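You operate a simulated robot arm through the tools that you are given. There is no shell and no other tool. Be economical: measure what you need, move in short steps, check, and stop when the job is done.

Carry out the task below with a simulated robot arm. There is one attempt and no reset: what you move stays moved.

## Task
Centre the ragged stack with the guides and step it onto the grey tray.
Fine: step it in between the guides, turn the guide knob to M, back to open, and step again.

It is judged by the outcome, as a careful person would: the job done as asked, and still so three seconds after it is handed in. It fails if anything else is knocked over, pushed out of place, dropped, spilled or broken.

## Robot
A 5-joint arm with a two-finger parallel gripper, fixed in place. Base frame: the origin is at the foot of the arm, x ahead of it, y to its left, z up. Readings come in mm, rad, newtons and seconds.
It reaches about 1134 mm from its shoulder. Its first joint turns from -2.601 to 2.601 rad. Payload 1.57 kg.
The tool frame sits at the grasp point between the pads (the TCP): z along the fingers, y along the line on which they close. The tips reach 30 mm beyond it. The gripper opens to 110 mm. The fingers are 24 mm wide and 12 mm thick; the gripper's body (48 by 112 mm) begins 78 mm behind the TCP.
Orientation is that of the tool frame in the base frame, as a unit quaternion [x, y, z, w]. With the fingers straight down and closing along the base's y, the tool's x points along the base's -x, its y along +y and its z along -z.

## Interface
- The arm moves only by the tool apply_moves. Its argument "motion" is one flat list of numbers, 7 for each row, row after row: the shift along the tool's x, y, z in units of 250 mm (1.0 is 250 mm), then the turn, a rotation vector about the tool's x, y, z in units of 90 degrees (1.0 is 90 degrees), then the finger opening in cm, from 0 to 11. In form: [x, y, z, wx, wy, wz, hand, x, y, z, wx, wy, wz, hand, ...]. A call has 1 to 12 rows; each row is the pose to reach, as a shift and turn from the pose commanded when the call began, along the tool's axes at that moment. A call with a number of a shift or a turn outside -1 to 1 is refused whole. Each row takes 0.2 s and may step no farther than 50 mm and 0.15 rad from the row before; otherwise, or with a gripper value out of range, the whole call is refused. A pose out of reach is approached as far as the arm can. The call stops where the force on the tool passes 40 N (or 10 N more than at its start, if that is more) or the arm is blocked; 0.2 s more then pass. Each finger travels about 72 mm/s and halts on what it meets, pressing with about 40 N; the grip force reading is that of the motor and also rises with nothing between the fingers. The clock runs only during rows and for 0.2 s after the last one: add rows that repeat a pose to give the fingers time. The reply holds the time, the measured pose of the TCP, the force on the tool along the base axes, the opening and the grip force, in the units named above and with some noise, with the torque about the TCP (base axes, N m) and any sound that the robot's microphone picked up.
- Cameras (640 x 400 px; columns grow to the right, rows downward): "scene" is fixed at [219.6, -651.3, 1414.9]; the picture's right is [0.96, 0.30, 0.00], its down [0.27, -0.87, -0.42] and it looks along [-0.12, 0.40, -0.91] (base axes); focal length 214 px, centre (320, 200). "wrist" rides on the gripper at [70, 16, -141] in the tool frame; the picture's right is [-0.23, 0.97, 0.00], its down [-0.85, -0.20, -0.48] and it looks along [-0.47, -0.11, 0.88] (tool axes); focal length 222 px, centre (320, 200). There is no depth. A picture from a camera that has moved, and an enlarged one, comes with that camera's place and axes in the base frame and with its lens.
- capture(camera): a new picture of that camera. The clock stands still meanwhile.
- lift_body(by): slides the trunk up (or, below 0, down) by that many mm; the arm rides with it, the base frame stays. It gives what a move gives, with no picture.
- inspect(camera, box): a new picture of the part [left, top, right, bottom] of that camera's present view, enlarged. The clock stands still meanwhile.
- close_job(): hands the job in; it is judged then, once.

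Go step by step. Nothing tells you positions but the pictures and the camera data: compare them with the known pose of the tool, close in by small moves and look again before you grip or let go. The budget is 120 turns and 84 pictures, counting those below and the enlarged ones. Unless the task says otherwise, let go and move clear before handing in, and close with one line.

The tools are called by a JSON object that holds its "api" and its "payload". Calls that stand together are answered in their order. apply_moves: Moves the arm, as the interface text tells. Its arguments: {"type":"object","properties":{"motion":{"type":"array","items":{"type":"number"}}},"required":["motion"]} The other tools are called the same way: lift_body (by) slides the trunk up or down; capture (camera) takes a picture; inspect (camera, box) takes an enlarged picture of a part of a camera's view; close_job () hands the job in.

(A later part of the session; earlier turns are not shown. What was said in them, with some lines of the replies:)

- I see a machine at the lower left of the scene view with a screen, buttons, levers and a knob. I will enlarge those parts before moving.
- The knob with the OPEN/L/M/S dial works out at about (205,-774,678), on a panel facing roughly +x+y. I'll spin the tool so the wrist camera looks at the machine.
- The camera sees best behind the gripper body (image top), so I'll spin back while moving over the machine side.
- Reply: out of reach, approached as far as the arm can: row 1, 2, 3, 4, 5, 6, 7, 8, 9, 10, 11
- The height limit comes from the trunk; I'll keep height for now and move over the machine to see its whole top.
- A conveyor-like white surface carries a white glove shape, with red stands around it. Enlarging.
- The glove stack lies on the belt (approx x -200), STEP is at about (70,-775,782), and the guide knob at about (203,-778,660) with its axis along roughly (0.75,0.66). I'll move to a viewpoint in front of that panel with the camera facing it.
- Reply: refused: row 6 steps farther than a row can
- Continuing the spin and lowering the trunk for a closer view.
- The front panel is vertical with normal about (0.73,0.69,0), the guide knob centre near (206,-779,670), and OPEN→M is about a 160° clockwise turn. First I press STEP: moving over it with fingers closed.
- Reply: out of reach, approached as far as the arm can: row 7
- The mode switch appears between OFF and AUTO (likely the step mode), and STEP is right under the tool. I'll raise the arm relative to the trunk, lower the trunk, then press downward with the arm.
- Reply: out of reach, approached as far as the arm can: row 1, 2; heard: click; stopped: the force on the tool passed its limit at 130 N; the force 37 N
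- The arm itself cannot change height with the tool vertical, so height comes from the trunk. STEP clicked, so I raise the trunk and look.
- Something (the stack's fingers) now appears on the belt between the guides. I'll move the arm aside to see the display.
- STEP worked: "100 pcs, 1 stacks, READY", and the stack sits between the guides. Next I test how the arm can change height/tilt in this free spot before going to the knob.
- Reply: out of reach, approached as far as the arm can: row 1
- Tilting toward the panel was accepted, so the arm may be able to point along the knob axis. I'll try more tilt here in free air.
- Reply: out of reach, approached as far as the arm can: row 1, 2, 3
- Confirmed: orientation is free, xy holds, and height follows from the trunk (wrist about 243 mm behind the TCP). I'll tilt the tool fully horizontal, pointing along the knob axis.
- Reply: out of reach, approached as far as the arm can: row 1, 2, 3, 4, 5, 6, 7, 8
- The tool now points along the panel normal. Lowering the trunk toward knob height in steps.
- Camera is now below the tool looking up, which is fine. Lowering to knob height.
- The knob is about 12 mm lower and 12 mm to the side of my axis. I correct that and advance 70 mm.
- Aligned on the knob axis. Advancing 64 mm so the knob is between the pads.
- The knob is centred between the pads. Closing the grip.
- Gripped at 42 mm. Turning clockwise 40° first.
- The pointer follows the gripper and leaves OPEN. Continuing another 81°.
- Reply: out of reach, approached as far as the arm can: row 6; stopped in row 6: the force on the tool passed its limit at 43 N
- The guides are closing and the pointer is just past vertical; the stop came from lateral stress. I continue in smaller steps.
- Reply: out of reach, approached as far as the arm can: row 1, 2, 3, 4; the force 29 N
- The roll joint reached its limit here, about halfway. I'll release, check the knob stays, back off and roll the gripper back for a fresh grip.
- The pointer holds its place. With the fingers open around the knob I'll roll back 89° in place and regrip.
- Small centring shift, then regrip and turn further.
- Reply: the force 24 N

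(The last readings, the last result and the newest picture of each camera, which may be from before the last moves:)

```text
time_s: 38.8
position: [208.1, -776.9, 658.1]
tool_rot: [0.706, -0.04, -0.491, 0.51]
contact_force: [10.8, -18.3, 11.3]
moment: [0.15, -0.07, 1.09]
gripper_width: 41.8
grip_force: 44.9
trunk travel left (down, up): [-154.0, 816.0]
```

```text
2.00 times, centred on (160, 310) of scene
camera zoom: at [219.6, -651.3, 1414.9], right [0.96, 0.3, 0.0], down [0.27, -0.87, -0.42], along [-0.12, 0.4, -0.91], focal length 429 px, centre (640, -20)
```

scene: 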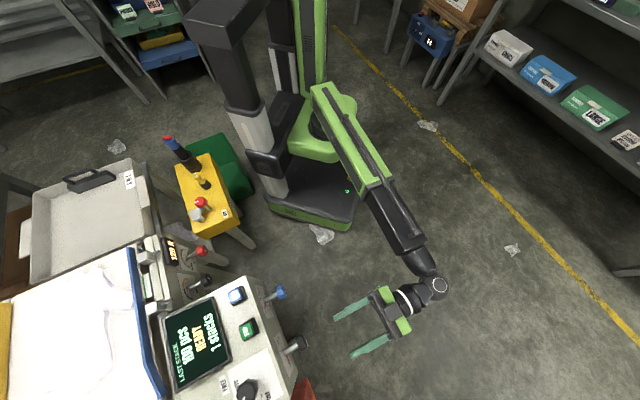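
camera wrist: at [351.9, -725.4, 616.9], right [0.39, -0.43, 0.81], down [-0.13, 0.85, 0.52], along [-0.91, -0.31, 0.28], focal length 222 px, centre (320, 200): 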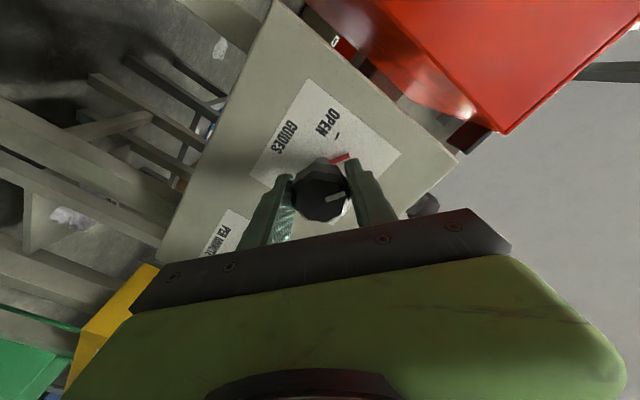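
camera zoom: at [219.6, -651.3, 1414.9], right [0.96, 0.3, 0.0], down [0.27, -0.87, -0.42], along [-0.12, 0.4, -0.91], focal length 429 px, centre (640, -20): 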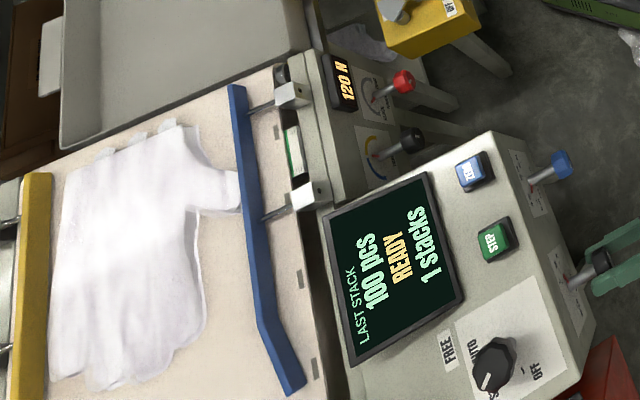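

{"api": "apply_moves", "payload": {"motion": [0, 0, 0, 0, 0, 0.05, 3, 0, 0, 0, 0, 0, 0.1, 3, 0, 0, 0, 0, 0, 0.15, 3, 0, 0, 0, 0, 0, 0.2, 3]}}

{"api": "apply_moves", "payload": {"motion": [0, 0, 0, 0, 0, 0, 5, 0, 0, 0, 0, 0, 0, 7, 0, 0, 0, 0, 0, 0, 7]}}

{"api": "inspect", "payload": {"camera": "wrist", "box": [200, 60, 440, 260]}}

{"api": "inspect", "payload": {"camera": "scene", "box": [0, 220, 320, 400]}}

```text
time_s: 39.8
position: [208.8, -777.1, 659.2]
tool_rot: [0.691, -0.15, -0.406, 0.579]
contact_force: [14.0, -23.8, 23.5]
moment: [0.14, -0.03, 0.46]
gripper_width: 41.5
grip_force: 45.4
trunk travel left (down, up): [-154.0, 816.0]
```

```text
time_s: 40.6
position: [208.6, -775.9, 658.2]
tool_rot: [0.692, -0.152, -0.406, 0.577]
contact_force: [0.9, -0.3, -1.2]
moment: [0.01, -0.03, 0.0]
gripper_width: 70.0
grip_force: 0.0
trunk travel left (down, up): [-154.0, 816.0]
```

```text
2.00 times, centred on (320, 160) of wrist
camera zoom: at [358.9, -733.7, 647.0], right [0.11, -0.13, 0.99], down [-0.23, 0.96, 0.15], along [-0.97, -0.25, 0.08], focal length 444 px, centre (320, 280)
```

zoom: 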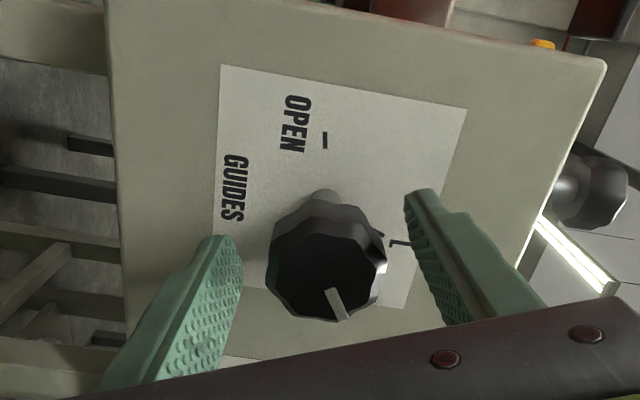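

```text
2.00 times, centred on (160, 310) of scene
camera zoom: at [219.6, -651.3, 1414.9], right [0.96, 0.3, 0.0], down [0.27, -0.87, -0.42], along [-0.12, 0.4, -0.91], focal length 429 px, centre (640, -20)
```

zoom: 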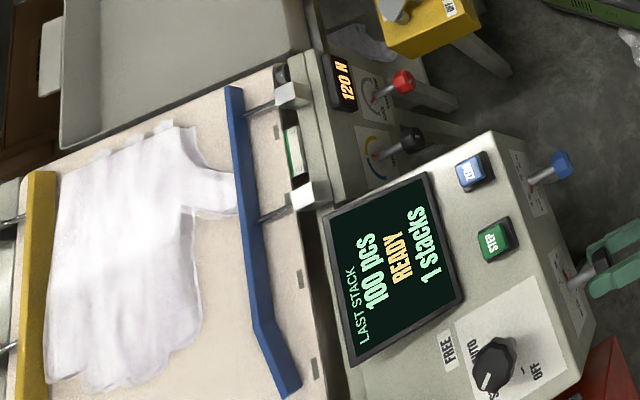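

Now roughly 158° turned. I'll back off to read the dial.

{"api": "apply_moves", "payload": {"motion": [0, 0, -0.15, 0, 0, 0, 7, 0, 0, -0.3, 0, 0, 0, 7, 0, 0, -0.45, 0, 0, 0, 7, 0, 0, -0.6, 0, 0, 0, 7]}}

{"api": "inspect", "payload": {"camera": "wrist", "box": [220, 60, 420, 220]}}

{"api": "inspect", "payload": {"camera": "scene", "box": [240, 310, 330, 370]}}

```text
time_s: 41.6
position: [316.1, -672.7, 658.6]
tool_rot: [0.692, -0.152, -0.406, 0.577]
contact_force: [0.1, -1.1, 0.0]
moment: [-0.02, 0.01, 0.01]
gripper_width: 70.0
grip_force: 0.0
out of reach, approached as far as the arm can: row 4
trunk travel left (down, up): [-154.0, 816.0]
```

```text
2.50 times, centred on (320, 140) of wrist
camera zoom: at [467.6, -631.1, 647.1], right [0.11, -0.12, 0.99], down [-0.23, 0.96, 0.15], along [-0.97, -0.25, 0.08], focal length 555 px, centre (320, 350)
```

zoom: 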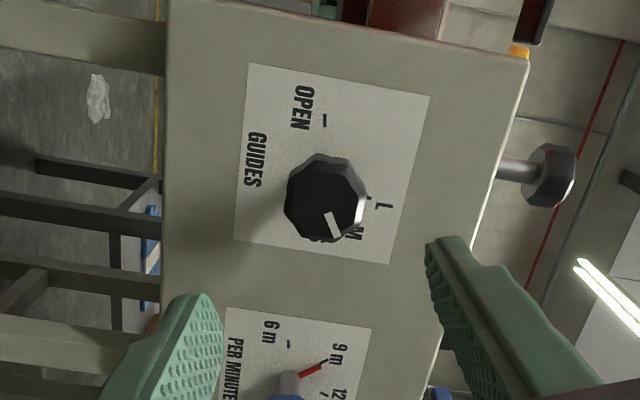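

```text
6.67 times, centred on (285, 340) of scene
camera zoom: at [219.6, -651.3, 1414.9], right [0.96, 0.3, 0.0], down [0.27, -0.87, -0.42], along [-0.12, 0.4, -0.91], focal length 1430 px, centre (553, -733)
```

zoom: 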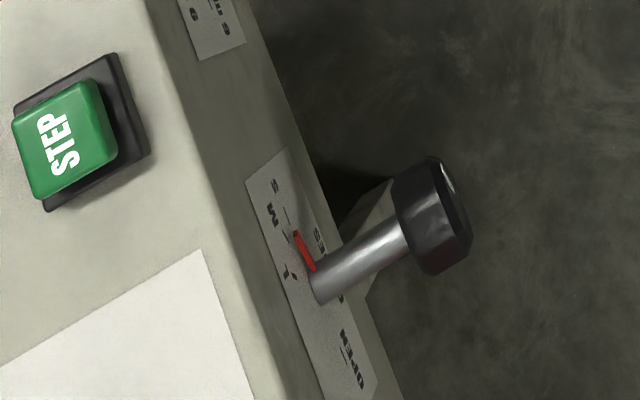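

{"api": "inspect", "payload": {"camera": "scene", "box": [270, 328, 300, 362]}}

{"api": "inspect", "payload": {"camera": "scene", "box": [0, 220, 240, 400]}}

```text
11.76 times, centred on (285, 345) of scene
camera zoom: at [219.6, -651.3, 1414.9], right [0.96, 0.3, 0.0], down [0.27, -0.87, -0.42], along [-0.12, 0.4, -0.91], focal length 2523 px, centre (732, -1506)
```

zoom: 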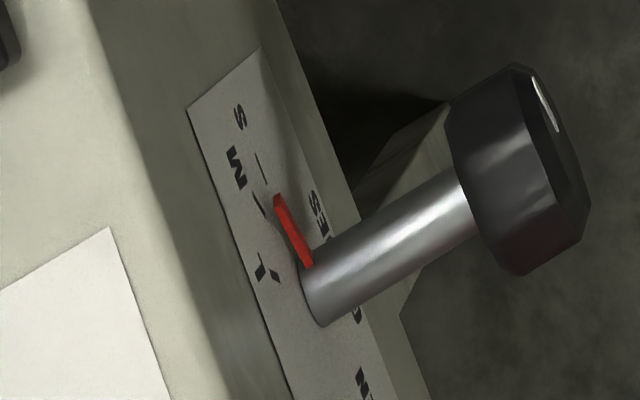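

```text
2.22 times, centred on (120, 310) of scene
camera zoom: at [219.6, -651.3, 1414.9], right [0.96, 0.3, 0.0], down [0.27, -0.87, -0.42], along [-0.12, 0.4, -0.91], focal length 477 px, centre (764, -44)
```

zoom: 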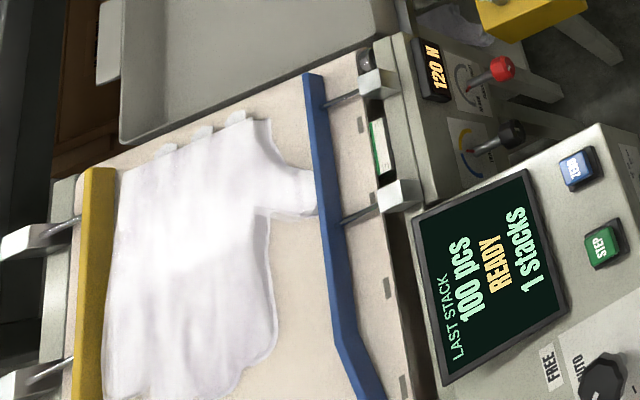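

{"api": "inspect", "payload": {"camera": "scene", "box": [276, 334, 290, 352]}}

{"api": "inspect", "payload": {"camera": "wrist", "box": [280, 70, 380, 170]}}

```text
16.00 times, centred on (283, 343) of scene
camera zoom: at [219.6, -651.3, 1414.9], right [0.96, 0.3, 0.0], down [0.27, -0.87, -0.42], along [-0.12, 0.4, -0.91], focal length 3432 px, centre (912, -2088)
```

zoom: 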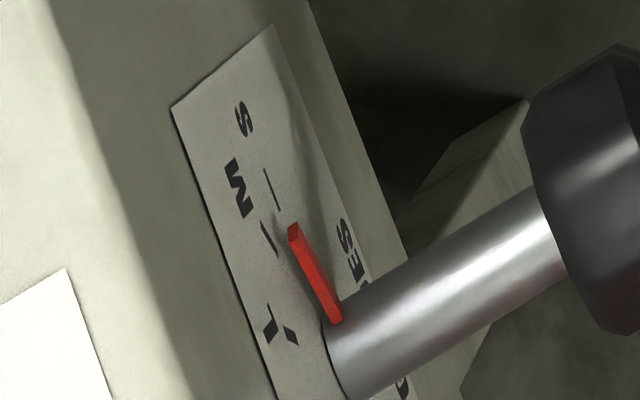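

```text
4.00 times, centred on (330, 120) of wrist
camera zoom: at [467.6, -631.1, 647.1], right [0.11, -0.12, 0.99], down [-0.23, 0.96, 0.15], along [-0.97, -0.25, 0.08], focal length 888 px, centre (280, 520)
```

zoom: 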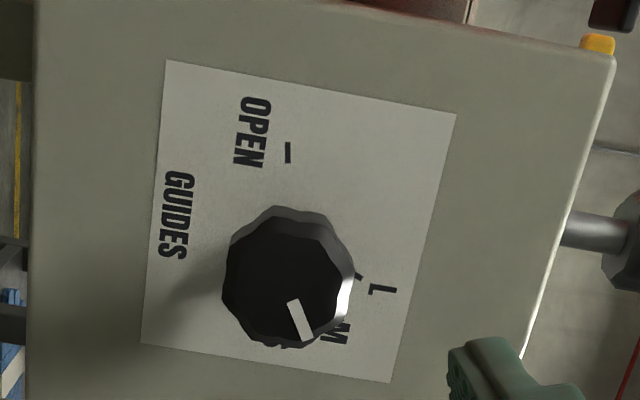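

The marker reads about 30° above horizontal, i.e. M, and both guides touch the stack. Now I go back in, grip and turn back to OPEN.

{"api": "apply_moves", "payload": {"motion": [0.013, 0.005, 0.15, 0, 0, 0, 7, 0.013, 0.005, 0.3, 0, 0, 0, 7, 0.013, 0.005, 0.45, 0, 0, 0, 7, 0.013, 0.005, 0.595, 0, 0, 0, 7]}}

{"api": "capture", "payload": {"camera": "wrist"}}

```text
time_s: 42.6
position: [209.6, -778.3, 656.2]
tool_rot: [0.694, -0.151, -0.404, 0.577]
contact_force: [-0.4, -0.9, 0.1]
moment: [-0.03, -0.05, 0.0]
gripper_width: 69.8
grip_force: 0.0
trunk travel left (down, up): [-154.0, 816.0]
```

```text
34 pictures are left
camera wrist: at [361.1, -735.7, 646.4], right [0.11, -0.13, 0.99], down [-0.23, 0.96, 0.15], along [-0.97, -0.25, 0.07], focal length 222 px, centre (320, 200)
```

wrist: 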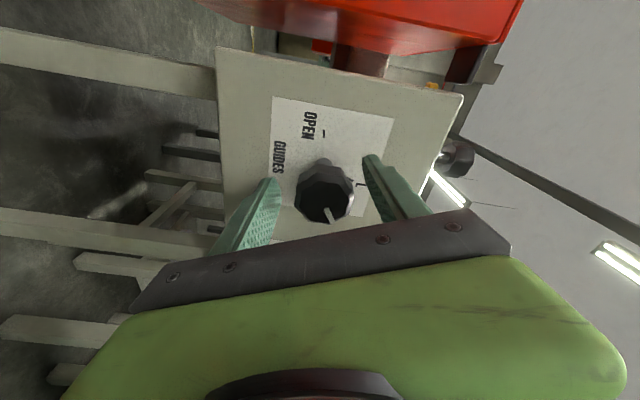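

{"api": "apply_moves", "payload": {"motion": [0, 0, 0, 0, 0, 0, 3, 0, 0, 0, 0, 0, 0, 3, 0, 0, 0, 0, 0, 0, 3, 0, 0, 0, 0, 0, 0, 3, 0, 0, 0, 0, 0, -0.09, 3, 0, 0, 0, 0, 0, -0.18, 3, 0, 0, 0, 0, 0, -0.27, 3, 0, 0, 0, 0, 0, -0.36, 3, 0, 0, 0, 0, 0, -0.45, 3, 0, 0, 0, 0, 0, -0.54, 3]}}

{"api": "apply_moves", "payload": {"motion": [0, 0, 0, 0, 0, -0.08, 3, 0, 0, 0, 0, 0, -0.16, 3, 0, 0, 0, 0, 0, -0.24, 3, 0, 0, 0, 0, 0, -0.32, 3, 0, 0, 0, 0, 0, -0.4, 3, 0, 0, 0, 0, 0, -0.48, 3]}}

{"api": "inspect", "payload": {"camera": "wrist", "box": [200, 60, 440, 260]}}

```text
time_s: 44.8
position: [209.1, -777.0, 655.2]
tool_rot: [0.696, 0.145, -0.606, 0.356]
contact_force: [-6.2, 30.9, -21.0]
moment: [-0.86, 0.64, 0.03]
gripper_width: 41.9
grip_force: 44.6
trunk travel left (down, up): [-154.0, 816.0]
```

```text
time_s: 45.6
position: [207.1, -776.0, 656.5]
tool_rot: [0.665, 0.254, -0.655, 0.254]
contact_force: [-2.6, 5.1, -5.6]
moment: [-0.71, 0.74, 0.68]
gripper_width: 42.0
grip_force: 45.0
trunk travel left (down, up): [-154.0, 816.0]
stopped in row 3: the force on the tool passed its limit at 47 N (the readings are from after the stop); the commanded pose is now the measured one
```

```text
2.00 times, centred on (320, 160) of wrist
camera zoom: at [324.0, -693.8, 588.8], right [0.65, -0.72, 0.23], down [0.21, 0.46, 0.86], along [-0.73, -0.51, 0.46], focal length 444 px, centre (320, 280)
```

zoom: 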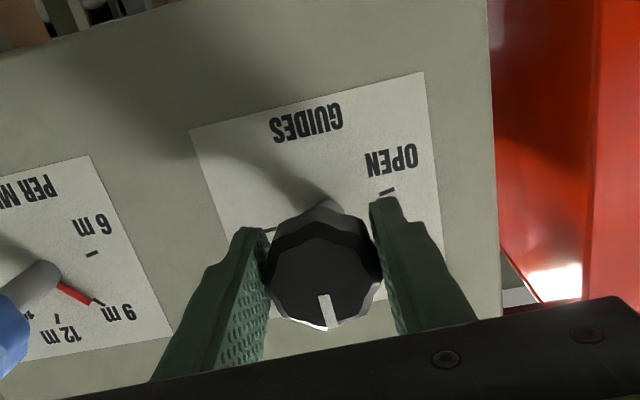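

Stress released; continuing the return turn.

{"api": "apply_moves", "payload": {"motion": [0, 0, 0, 0, 0, -0.08, 3, 0, 0, 0, 0, 0, -0.16, 3, 0, 0, 0, 0, 0, -0.24, 3, 0, 0, 0, 0, 0, -0.32, 3, 0, 0, 0, 0, 0, -0.4, 3, 0, 0, 0, 0, 0, -0.48, 3]}}

{"api": "apply_moves", "payload": {"motion": [0, 0, 0, 0, 0, 0, 5, 0, 0, 0, 0, 0, 0, 7, 0, 0, 0, 0, 0, 0, 7]}}

{"api": "inspect", "payload": {"camera": "wrist", "box": [200, 60, 440, 260]}}

```text
time_s: 47.0
position: [205.7, -774.0, 657.3]
tool_rot: [-0.524, -0.48, 0.703, 0.007]
contact_force: [-16.5, 25.0, 3.2]
moment: [-0.31, 0.25, 0.94]
gripper_width: 41.6
grip_force: 44.5
trunk travel left (down, up): [-154.0, 816.0]
```

```text
time_s: 47.8
position: [207.3, -775.5, 655.5]
tool_rot: [-0.524, -0.481, 0.703, 0.005]
contact_force: [-0.9, 0.9, 0.2]
moment: [0.01, 0.01, 0.02]
gripper_width: 70.1
grip_force: 0.1
trunk travel left (down, up): [-154.0, 816.0]
```

```text
2.00 times, centred on (320, 160) of wrist
camera zoom: at [289.1, -655.1, 596.1], right [0.59, -0.64, -0.5], down [0.64, -0.01, 0.77], along [-0.49, -0.77, 0.41], focal length 444 px, centre (320, 280)
```

zoom: 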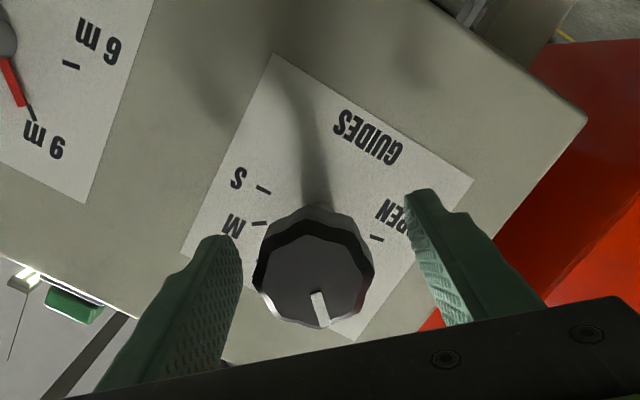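

Regripping centred and continuing toward OPEN.

{"api": "apply_moves", "payload": {"motion": [0, -0.01, 0, 0, 0, 0, 7, 0, -0.01, 0, 0, 0, 0, 3, 0, -0.01, 0, 0, 0, 0, 3, 0, -0.01, 0, 0, 0, 0, 3, 0, -0.01, 0, 0, 0, 0, 3, 0, -0.01, 0, 0, 0, -0.08, 3, 0, -0.01, 0, 0, 0, -0.16, 3, 0, -0.01, 0, 0, 0, -0.24, 3, 0, -0.01, 0, 0, 0, -0.32, 3, 0, -0.01, 0, 0, 0, -0.4, 3]}}

{"api": "inspect", "payload": {"camera": "wrist", "box": [200, 60, 440, 260]}}

```text
time_s: 50.0
position: [205.4, -772.7, 660.8]
tool_rot: [-0.35, -0.617, 0.668, 0.224]
contact_force: [-14.1, 8.6, 22.7]
moment: [-0.32, 0.19, -0.18]
gripper_width: 41.4
grip_force: 45.2
trunk travel left (down, up): [-154.0, 816.0]
```

```text
2.00 times, centred on (320, 160) of wrist
camera zoom: at [266.7, -630.6, 631.4], right [0.28, -0.3, -0.91], down [0.89, -0.28, 0.36], along [-0.36, -0.91, 0.19], focal length 444 px, centre (320, 280)
```

zoom: 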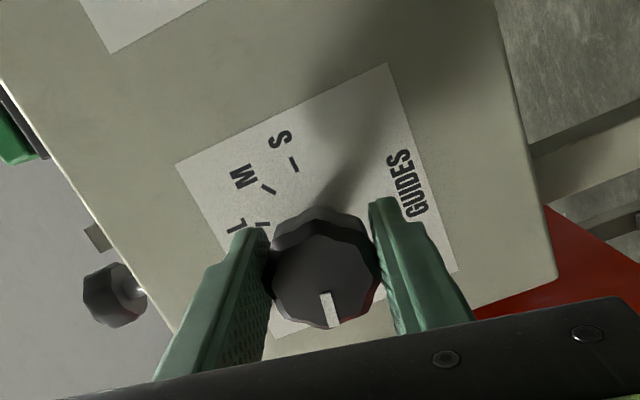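

{"api": "apply_moves", "payload": {"motion": [0, 0, 0, 0, 0, -0.05, 3, 0, 0, 0, 0, 0, -0.1, 3, 0, 0, 0, 0, 0, -0.15, 3]}}

{"api": "apply_moves", "payload": {"motion": [0, 0, 0, 0, 0, 0, 5, 0, 0, 0, 0, 0, 0, 7, 0, 0, 0, 0, 0, 0, 7, 0, 0, -0.15, 0, 0, 0, 7, 0, 0, -0.3, 0, 0, 0, 7, 0, 0, -0.45, 0, 0, 0, 7, 0, 0, -0.55, 0, 0, 0, 7]}}

{"api": "inspect", "payload": {"camera": "scene", "box": [270, 328, 300, 362]}}

{"api": "inspect", "payload": {"camera": "wrist", "box": [260, 70, 400, 170]}}

{"api": "inspect", "payload": {"camera": "scene", "box": [0, 220, 240, 400]}}

```text
time_s: 50.8
position: [205.1, -772.7, 659.4]
tool_rot: [0.273, 0.653, -0.639, -0.301]
contact_force: [-13.5, 9.9, 26.4]
moment: [-0.5, 0.41, -0.71]
gripper_width: 41.3
grip_force: 44.9
trunk travel left (down, up): [-154.0, 816.0]
```

```text
time_s: 52.4
position: [308.9, -682.1, 656.5]
tool_rot: [0.274, 0.656, -0.636, -0.3]
contact_force: [0.0, 0.1, -0.1]
moment: [0.03, -0.03, 0.0]
gripper_width: 70.1
grip_force: 0.1
trunk travel left (down, up): [-154.0, 816.0]
```

```text
11.76 times, centred on (285, 345) of scene
camera zoom: at [219.6, -651.3, 1414.9], right [0.96, 0.3, 0.0], down [0.27, -0.87, -0.42], along [-0.12, 0.4, -0.91], focal length 2523 px, centre (732, -1506)
```

zoom: 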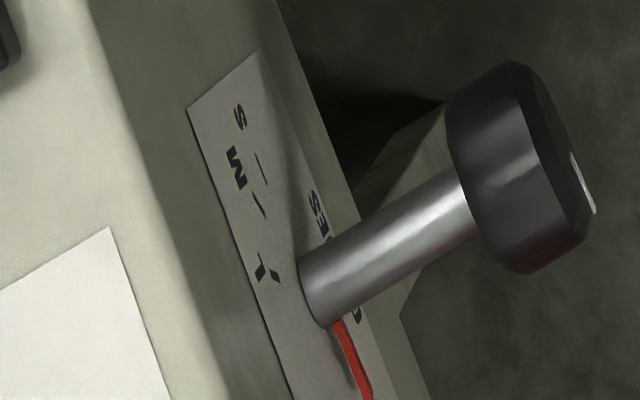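

```text
4.00 times, centred on (330, 120) of wrist
camera zoom: at [366.5, -536.3, 645.2], right [0.13, -0.13, -0.98], down [0.93, -0.32, 0.17], along [-0.34, -0.94, 0.08], focal length 888 px, centre (280, 520)
```

zoom: 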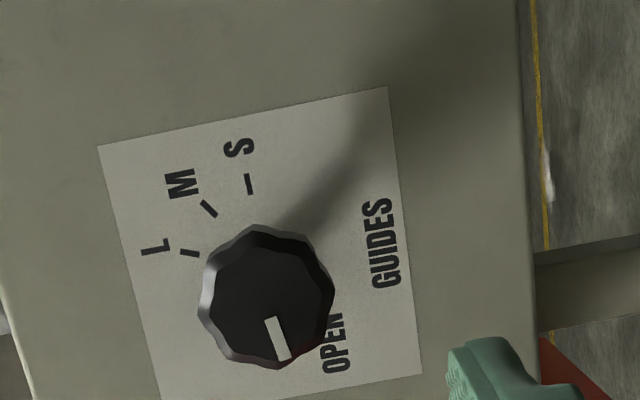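

```text
2.22 times, centred on (120, 310) of scene
camera zoom: at [219.6, -651.3, 1414.9], right [0.96, 0.3, 0.0], down [0.27, -0.87, -0.42], along [-0.12, 0.4, -0.91], focal length 477 px, centre (764, -44)
```

zoom: 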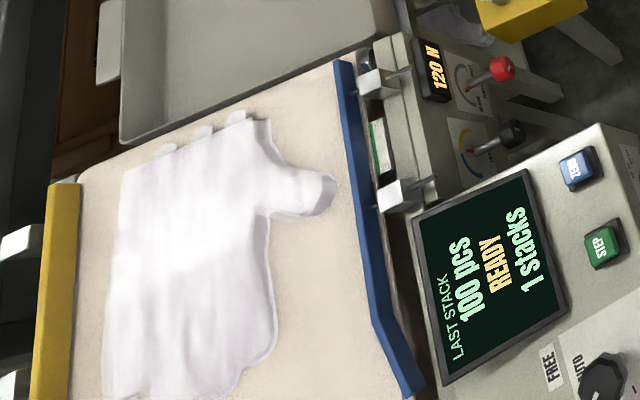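

The guides are open again (same place as at the start) and the stack sits neatly. Now raise the trunk and turn the tool vertical to press STEP again.

{"api": "lift_body", "payload": {"by": 480}}

{"api": "apply_moves", "payload": {"motion": [0, 0, 0, -0.09, 0, 0, 7, 0, 0, 0, -0.18, 0, 0, 5, 0, 0, 0, -0.27, 0, 0, 3, 0, 0, 0, -0.36, 0, 0, 0, 0, 0, 0, -0.45, 0, 0, 0, 0, 0, 0, -0.54, 0, 0, 0, 0, 0, 0, -0.63, 0, 0, 0, 0, 0, 0, -0.72, 0, 0, 0, 0, 0, 0, -0.81, 0, 0, 0, 0, 0, 0, -0.9, 0, 0, 0, 0, 0, 0, -0.99, 0, 0, 0]}}

{"api": "capture", "payload": {"camera": "scene"}}

```text
refused: 480 is not a number from -400 to 400
```

```text
time_s: 54.8
position: [317.2, -675.4, 420.2]
tool_rot: [0.405, 0.914, 0.008, -0.02]
contact_force: [0.3, 0.0, 0.3]
moment: [-0.03, 0.02, 0.02]
gripper_width: 0.0
grip_force: 21.7
out of reach, approached as far as the arm can: row 1, 2, 3, 4, 5, 6, 7, 8, 9, 10, 11
trunk travel left (down, up): [-154.0, 816.0]
```

```text
27 pictures are left
```

scene: 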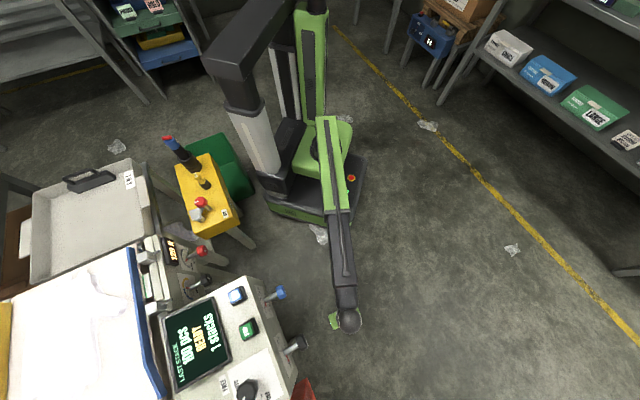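

The lift was refused (limit 400), so the tilt happened low, but without contact. Raising now in two lifts.

{"api": "lift_body", "payload": {"by": 400}}

{"api": "lift_body", "payload": {"by": 70}}

```text
time_s: 58.6
position: [317.5, -675.4, 821.4]
tool_rot: [0.405, 0.914, 0.006, -0.021]
contact_force: [-0.7, -0.7, 0.8]
moment: [0.0, -0.01, 0.02]
gripper_width: 0.0
grip_force: 21.4
trunk travel left (down, up): [-554.0, 416.0]
```

```text
time_s: 59.7
position: [317.0, -677.0, 890.9]
tool_rot: [0.406, 0.913, 0.007, -0.022]
contact_force: [-0.3, -0.8, 0.4]
moment: [0.01, -0.01, 0.01]
gripper_width: 0.0
grip_force: 21.6
trunk travel left (down, up): [-624.0, 346.0]
```

{"api": "apply_moves", "payload": {"motion": [0.064, -0.167, 0, 0, 0, 0, 0, 0.127, -0.334, 0, 0, 0, 0, 0, 0.191, -0.5, 0, 0, 0, 0, 0, 0.254, -0.667, 0, 0, 0, 0, 0, 0.318, -0.834, 0, 0, 0, 0, 0, 0.381, -1.0, 0, 0, 0, 0, 0]}}

{"api": "capture", "payload": {"camera": "wrist"}}

{"api": "inspect", "payload": {"camera": "scene", "box": [140, 260, 320, 400]}}

```text
time_s: 61.1
position: [68.6, -773.0, 890.9]
tool_rot: [0.406, 0.914, 0.007, -0.021]
contact_force: [0.8, 0.1, 0.0]
moment: [0.02, 0.0, -0.01]
gripper_width: 0.3
grip_force: 21.3
out of reach, approached as far as the arm can: row 3, 4, 5, 6
trunk travel left (down, up): [-624.0, 346.0]
```

```text
26 pictures are left
camera wrist: at [38.4, -714.6, 1035.6], right [0.87, 0.49, -0.01], down [0.44, -0.78, 0.44], along [0.2, -0.39, -0.9], focal length 222 px, centre (320, 200)
```

wrist: 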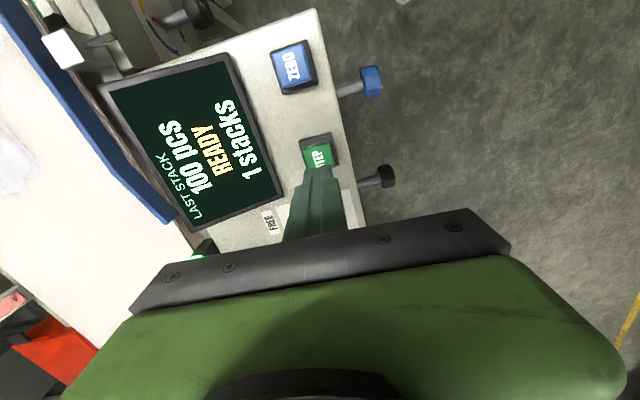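

```text
2.86 times, centred on (230, 330) of scene
camera zoom: at [219.6, -651.3, 1414.9], right [0.96, 0.3, 0.0], down [0.27, -0.87, -0.42], along [-0.12, 0.4, -0.91], focal length 613 px, centre (577, -171)
```

zoom: 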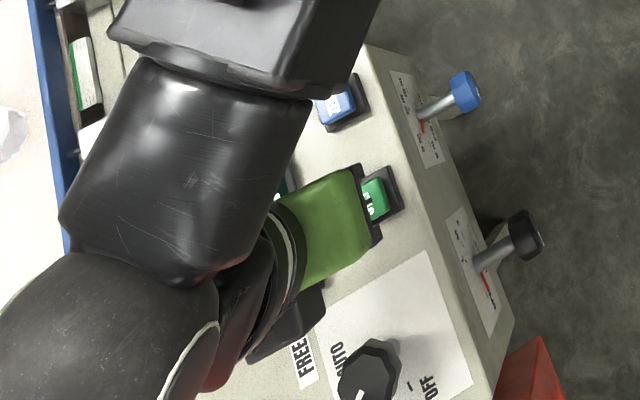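

STEP is under the fingertips and the knob pointer is at OPEN. Lowering in small steps.

{"api": "lift_body", "payload": {"by": -60}}

{"api": "lift_body", "payload": {"by": -5}}

```text
time_s: 62.1
position: [69.7, -772.5, 832.4]
tool_rot: [0.406, 0.913, 0.006, -0.021]
contact_force: [0.6, -0.2, 1.0]
moment: [-0.02, 0.01, 0.01]
gripper_width: 0.0
grip_force: 20.7
trunk travel left (down, up): [-564.0, 406.0]
```

```text
time_s: 62.6
position: [69.5, -771.4, 826.0]
tool_rot: [0.406, 0.914, 0.006, -0.021]
contact_force: [0.2, -0.7, 3.1]
moment: [-0.02, -0.03, -0.01]
gripper_width: 0.0
grip_force: 22.2
trunk travel left (down, up): [-559.0, 411.0]
heard: click
```

Clicked once, gently. Raising and moving away to check.

{"api": "lift_body", "payload": {"by": 65}}

{"api": "apply_moves", "payload": {"motion": [-0.064, 0.167, 0, 0, 0, 0, 0, -0.127, 0.334, 0, 0, 0, 0, 0, -0.191, 0.5, 0, 0, 0, 0, 0, -0.254, 0.667, 0, 0, 0, 0, 0, -0.318, 0.834, 0, 0, 0, 0, 0, -0.381, 1.0, 0, 0, 0, 0, 0]}}

{"api": "capture", "payload": {"camera": "scene"}}

{"api": "inspect", "payload": {"camera": "scene", "box": [0, 140, 260, 400]}}

```text
time_s: 63.7
position: [68.8, -771.0, 890.0]
tool_rot: [0.405, 0.914, 0.007, -0.021]
contact_force: [0.6, 0.7, -0.2]
moment: [0.01, -0.02, 0.02]
gripper_width: 0.0
grip_force: 21.4
trunk travel left (down, up): [-624.0, 346.0]
```

```text
time_s: 65.1
position: [318.4, -671.6, 891.0]
tool_rot: [0.407, 0.913, 0.007, -0.022]
contact_force: [1.0, 0.2, 0.6]
moment: [-0.01, -0.01, -0.02]
gripper_width: 0.0
grip_force: 21.0
out of reach, approached as far as the arm can: row 5, 6
trunk travel left (down, up): [-624.0, 346.0]
```

```text
24 pictures are left
```

scene: 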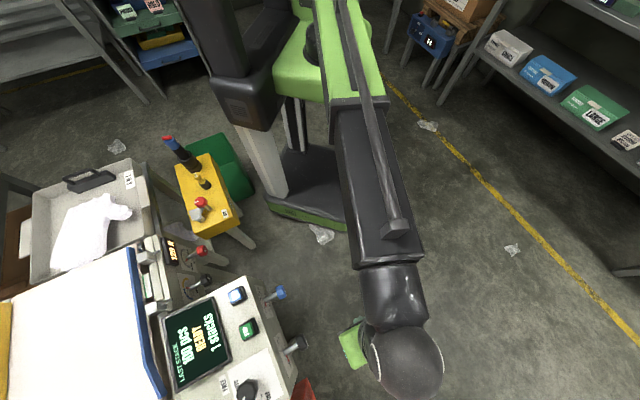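

```text
1.54 times, centred on (130, 270) of scene
camera zoom: at [219.6, -651.3, 1414.9], right [0.96, 0.3, 0.0], down [0.27, -0.87, -0.42], along [-0.12, 0.4, -0.91], focal length 330 px, centre (612, 92)
```

zoom: 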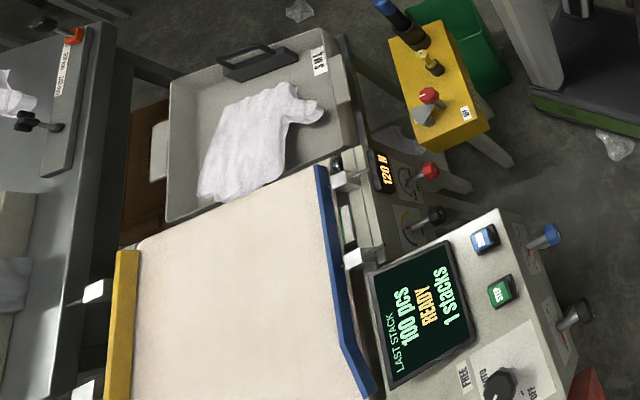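

The stack has landed in the grey tray. One closer look to confirm it rests fully in and has stopped.

{"api": "inspect", "payload": {"camera": "scene", "box": [20, 150, 170, 290]}}

```text
2.86 times, centred on (95, 220) of scene
camera zoom: at [219.6, -651.3, 1414.9], right [0.96, 0.3, 0.0], down [0.27, -0.87, -0.42], along [-0.12, 0.4, -0.91], focal length 613 px, centre (963, 143)
```

zoom: 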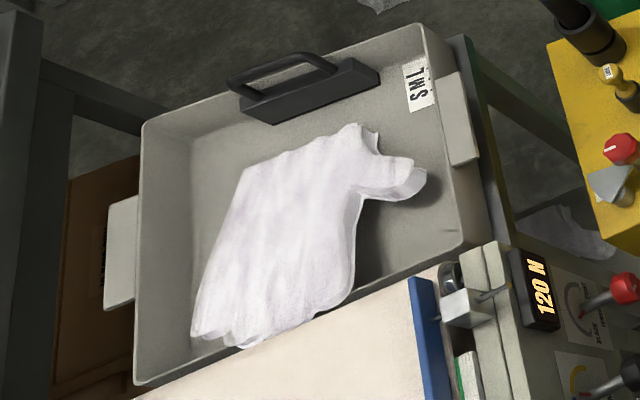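

The stack lies square in the grey tray, the guides are open, and the arm is clear of the machine.

{"api": "close_job", "payload": {}}

```text
The job is handed in.
```

The stack was stepped in between the guides, squared up with the knob at about M, and stepped onto the grey tray. The knob is back at OPEN, and the last picture shows the stack lying flat in the tray.
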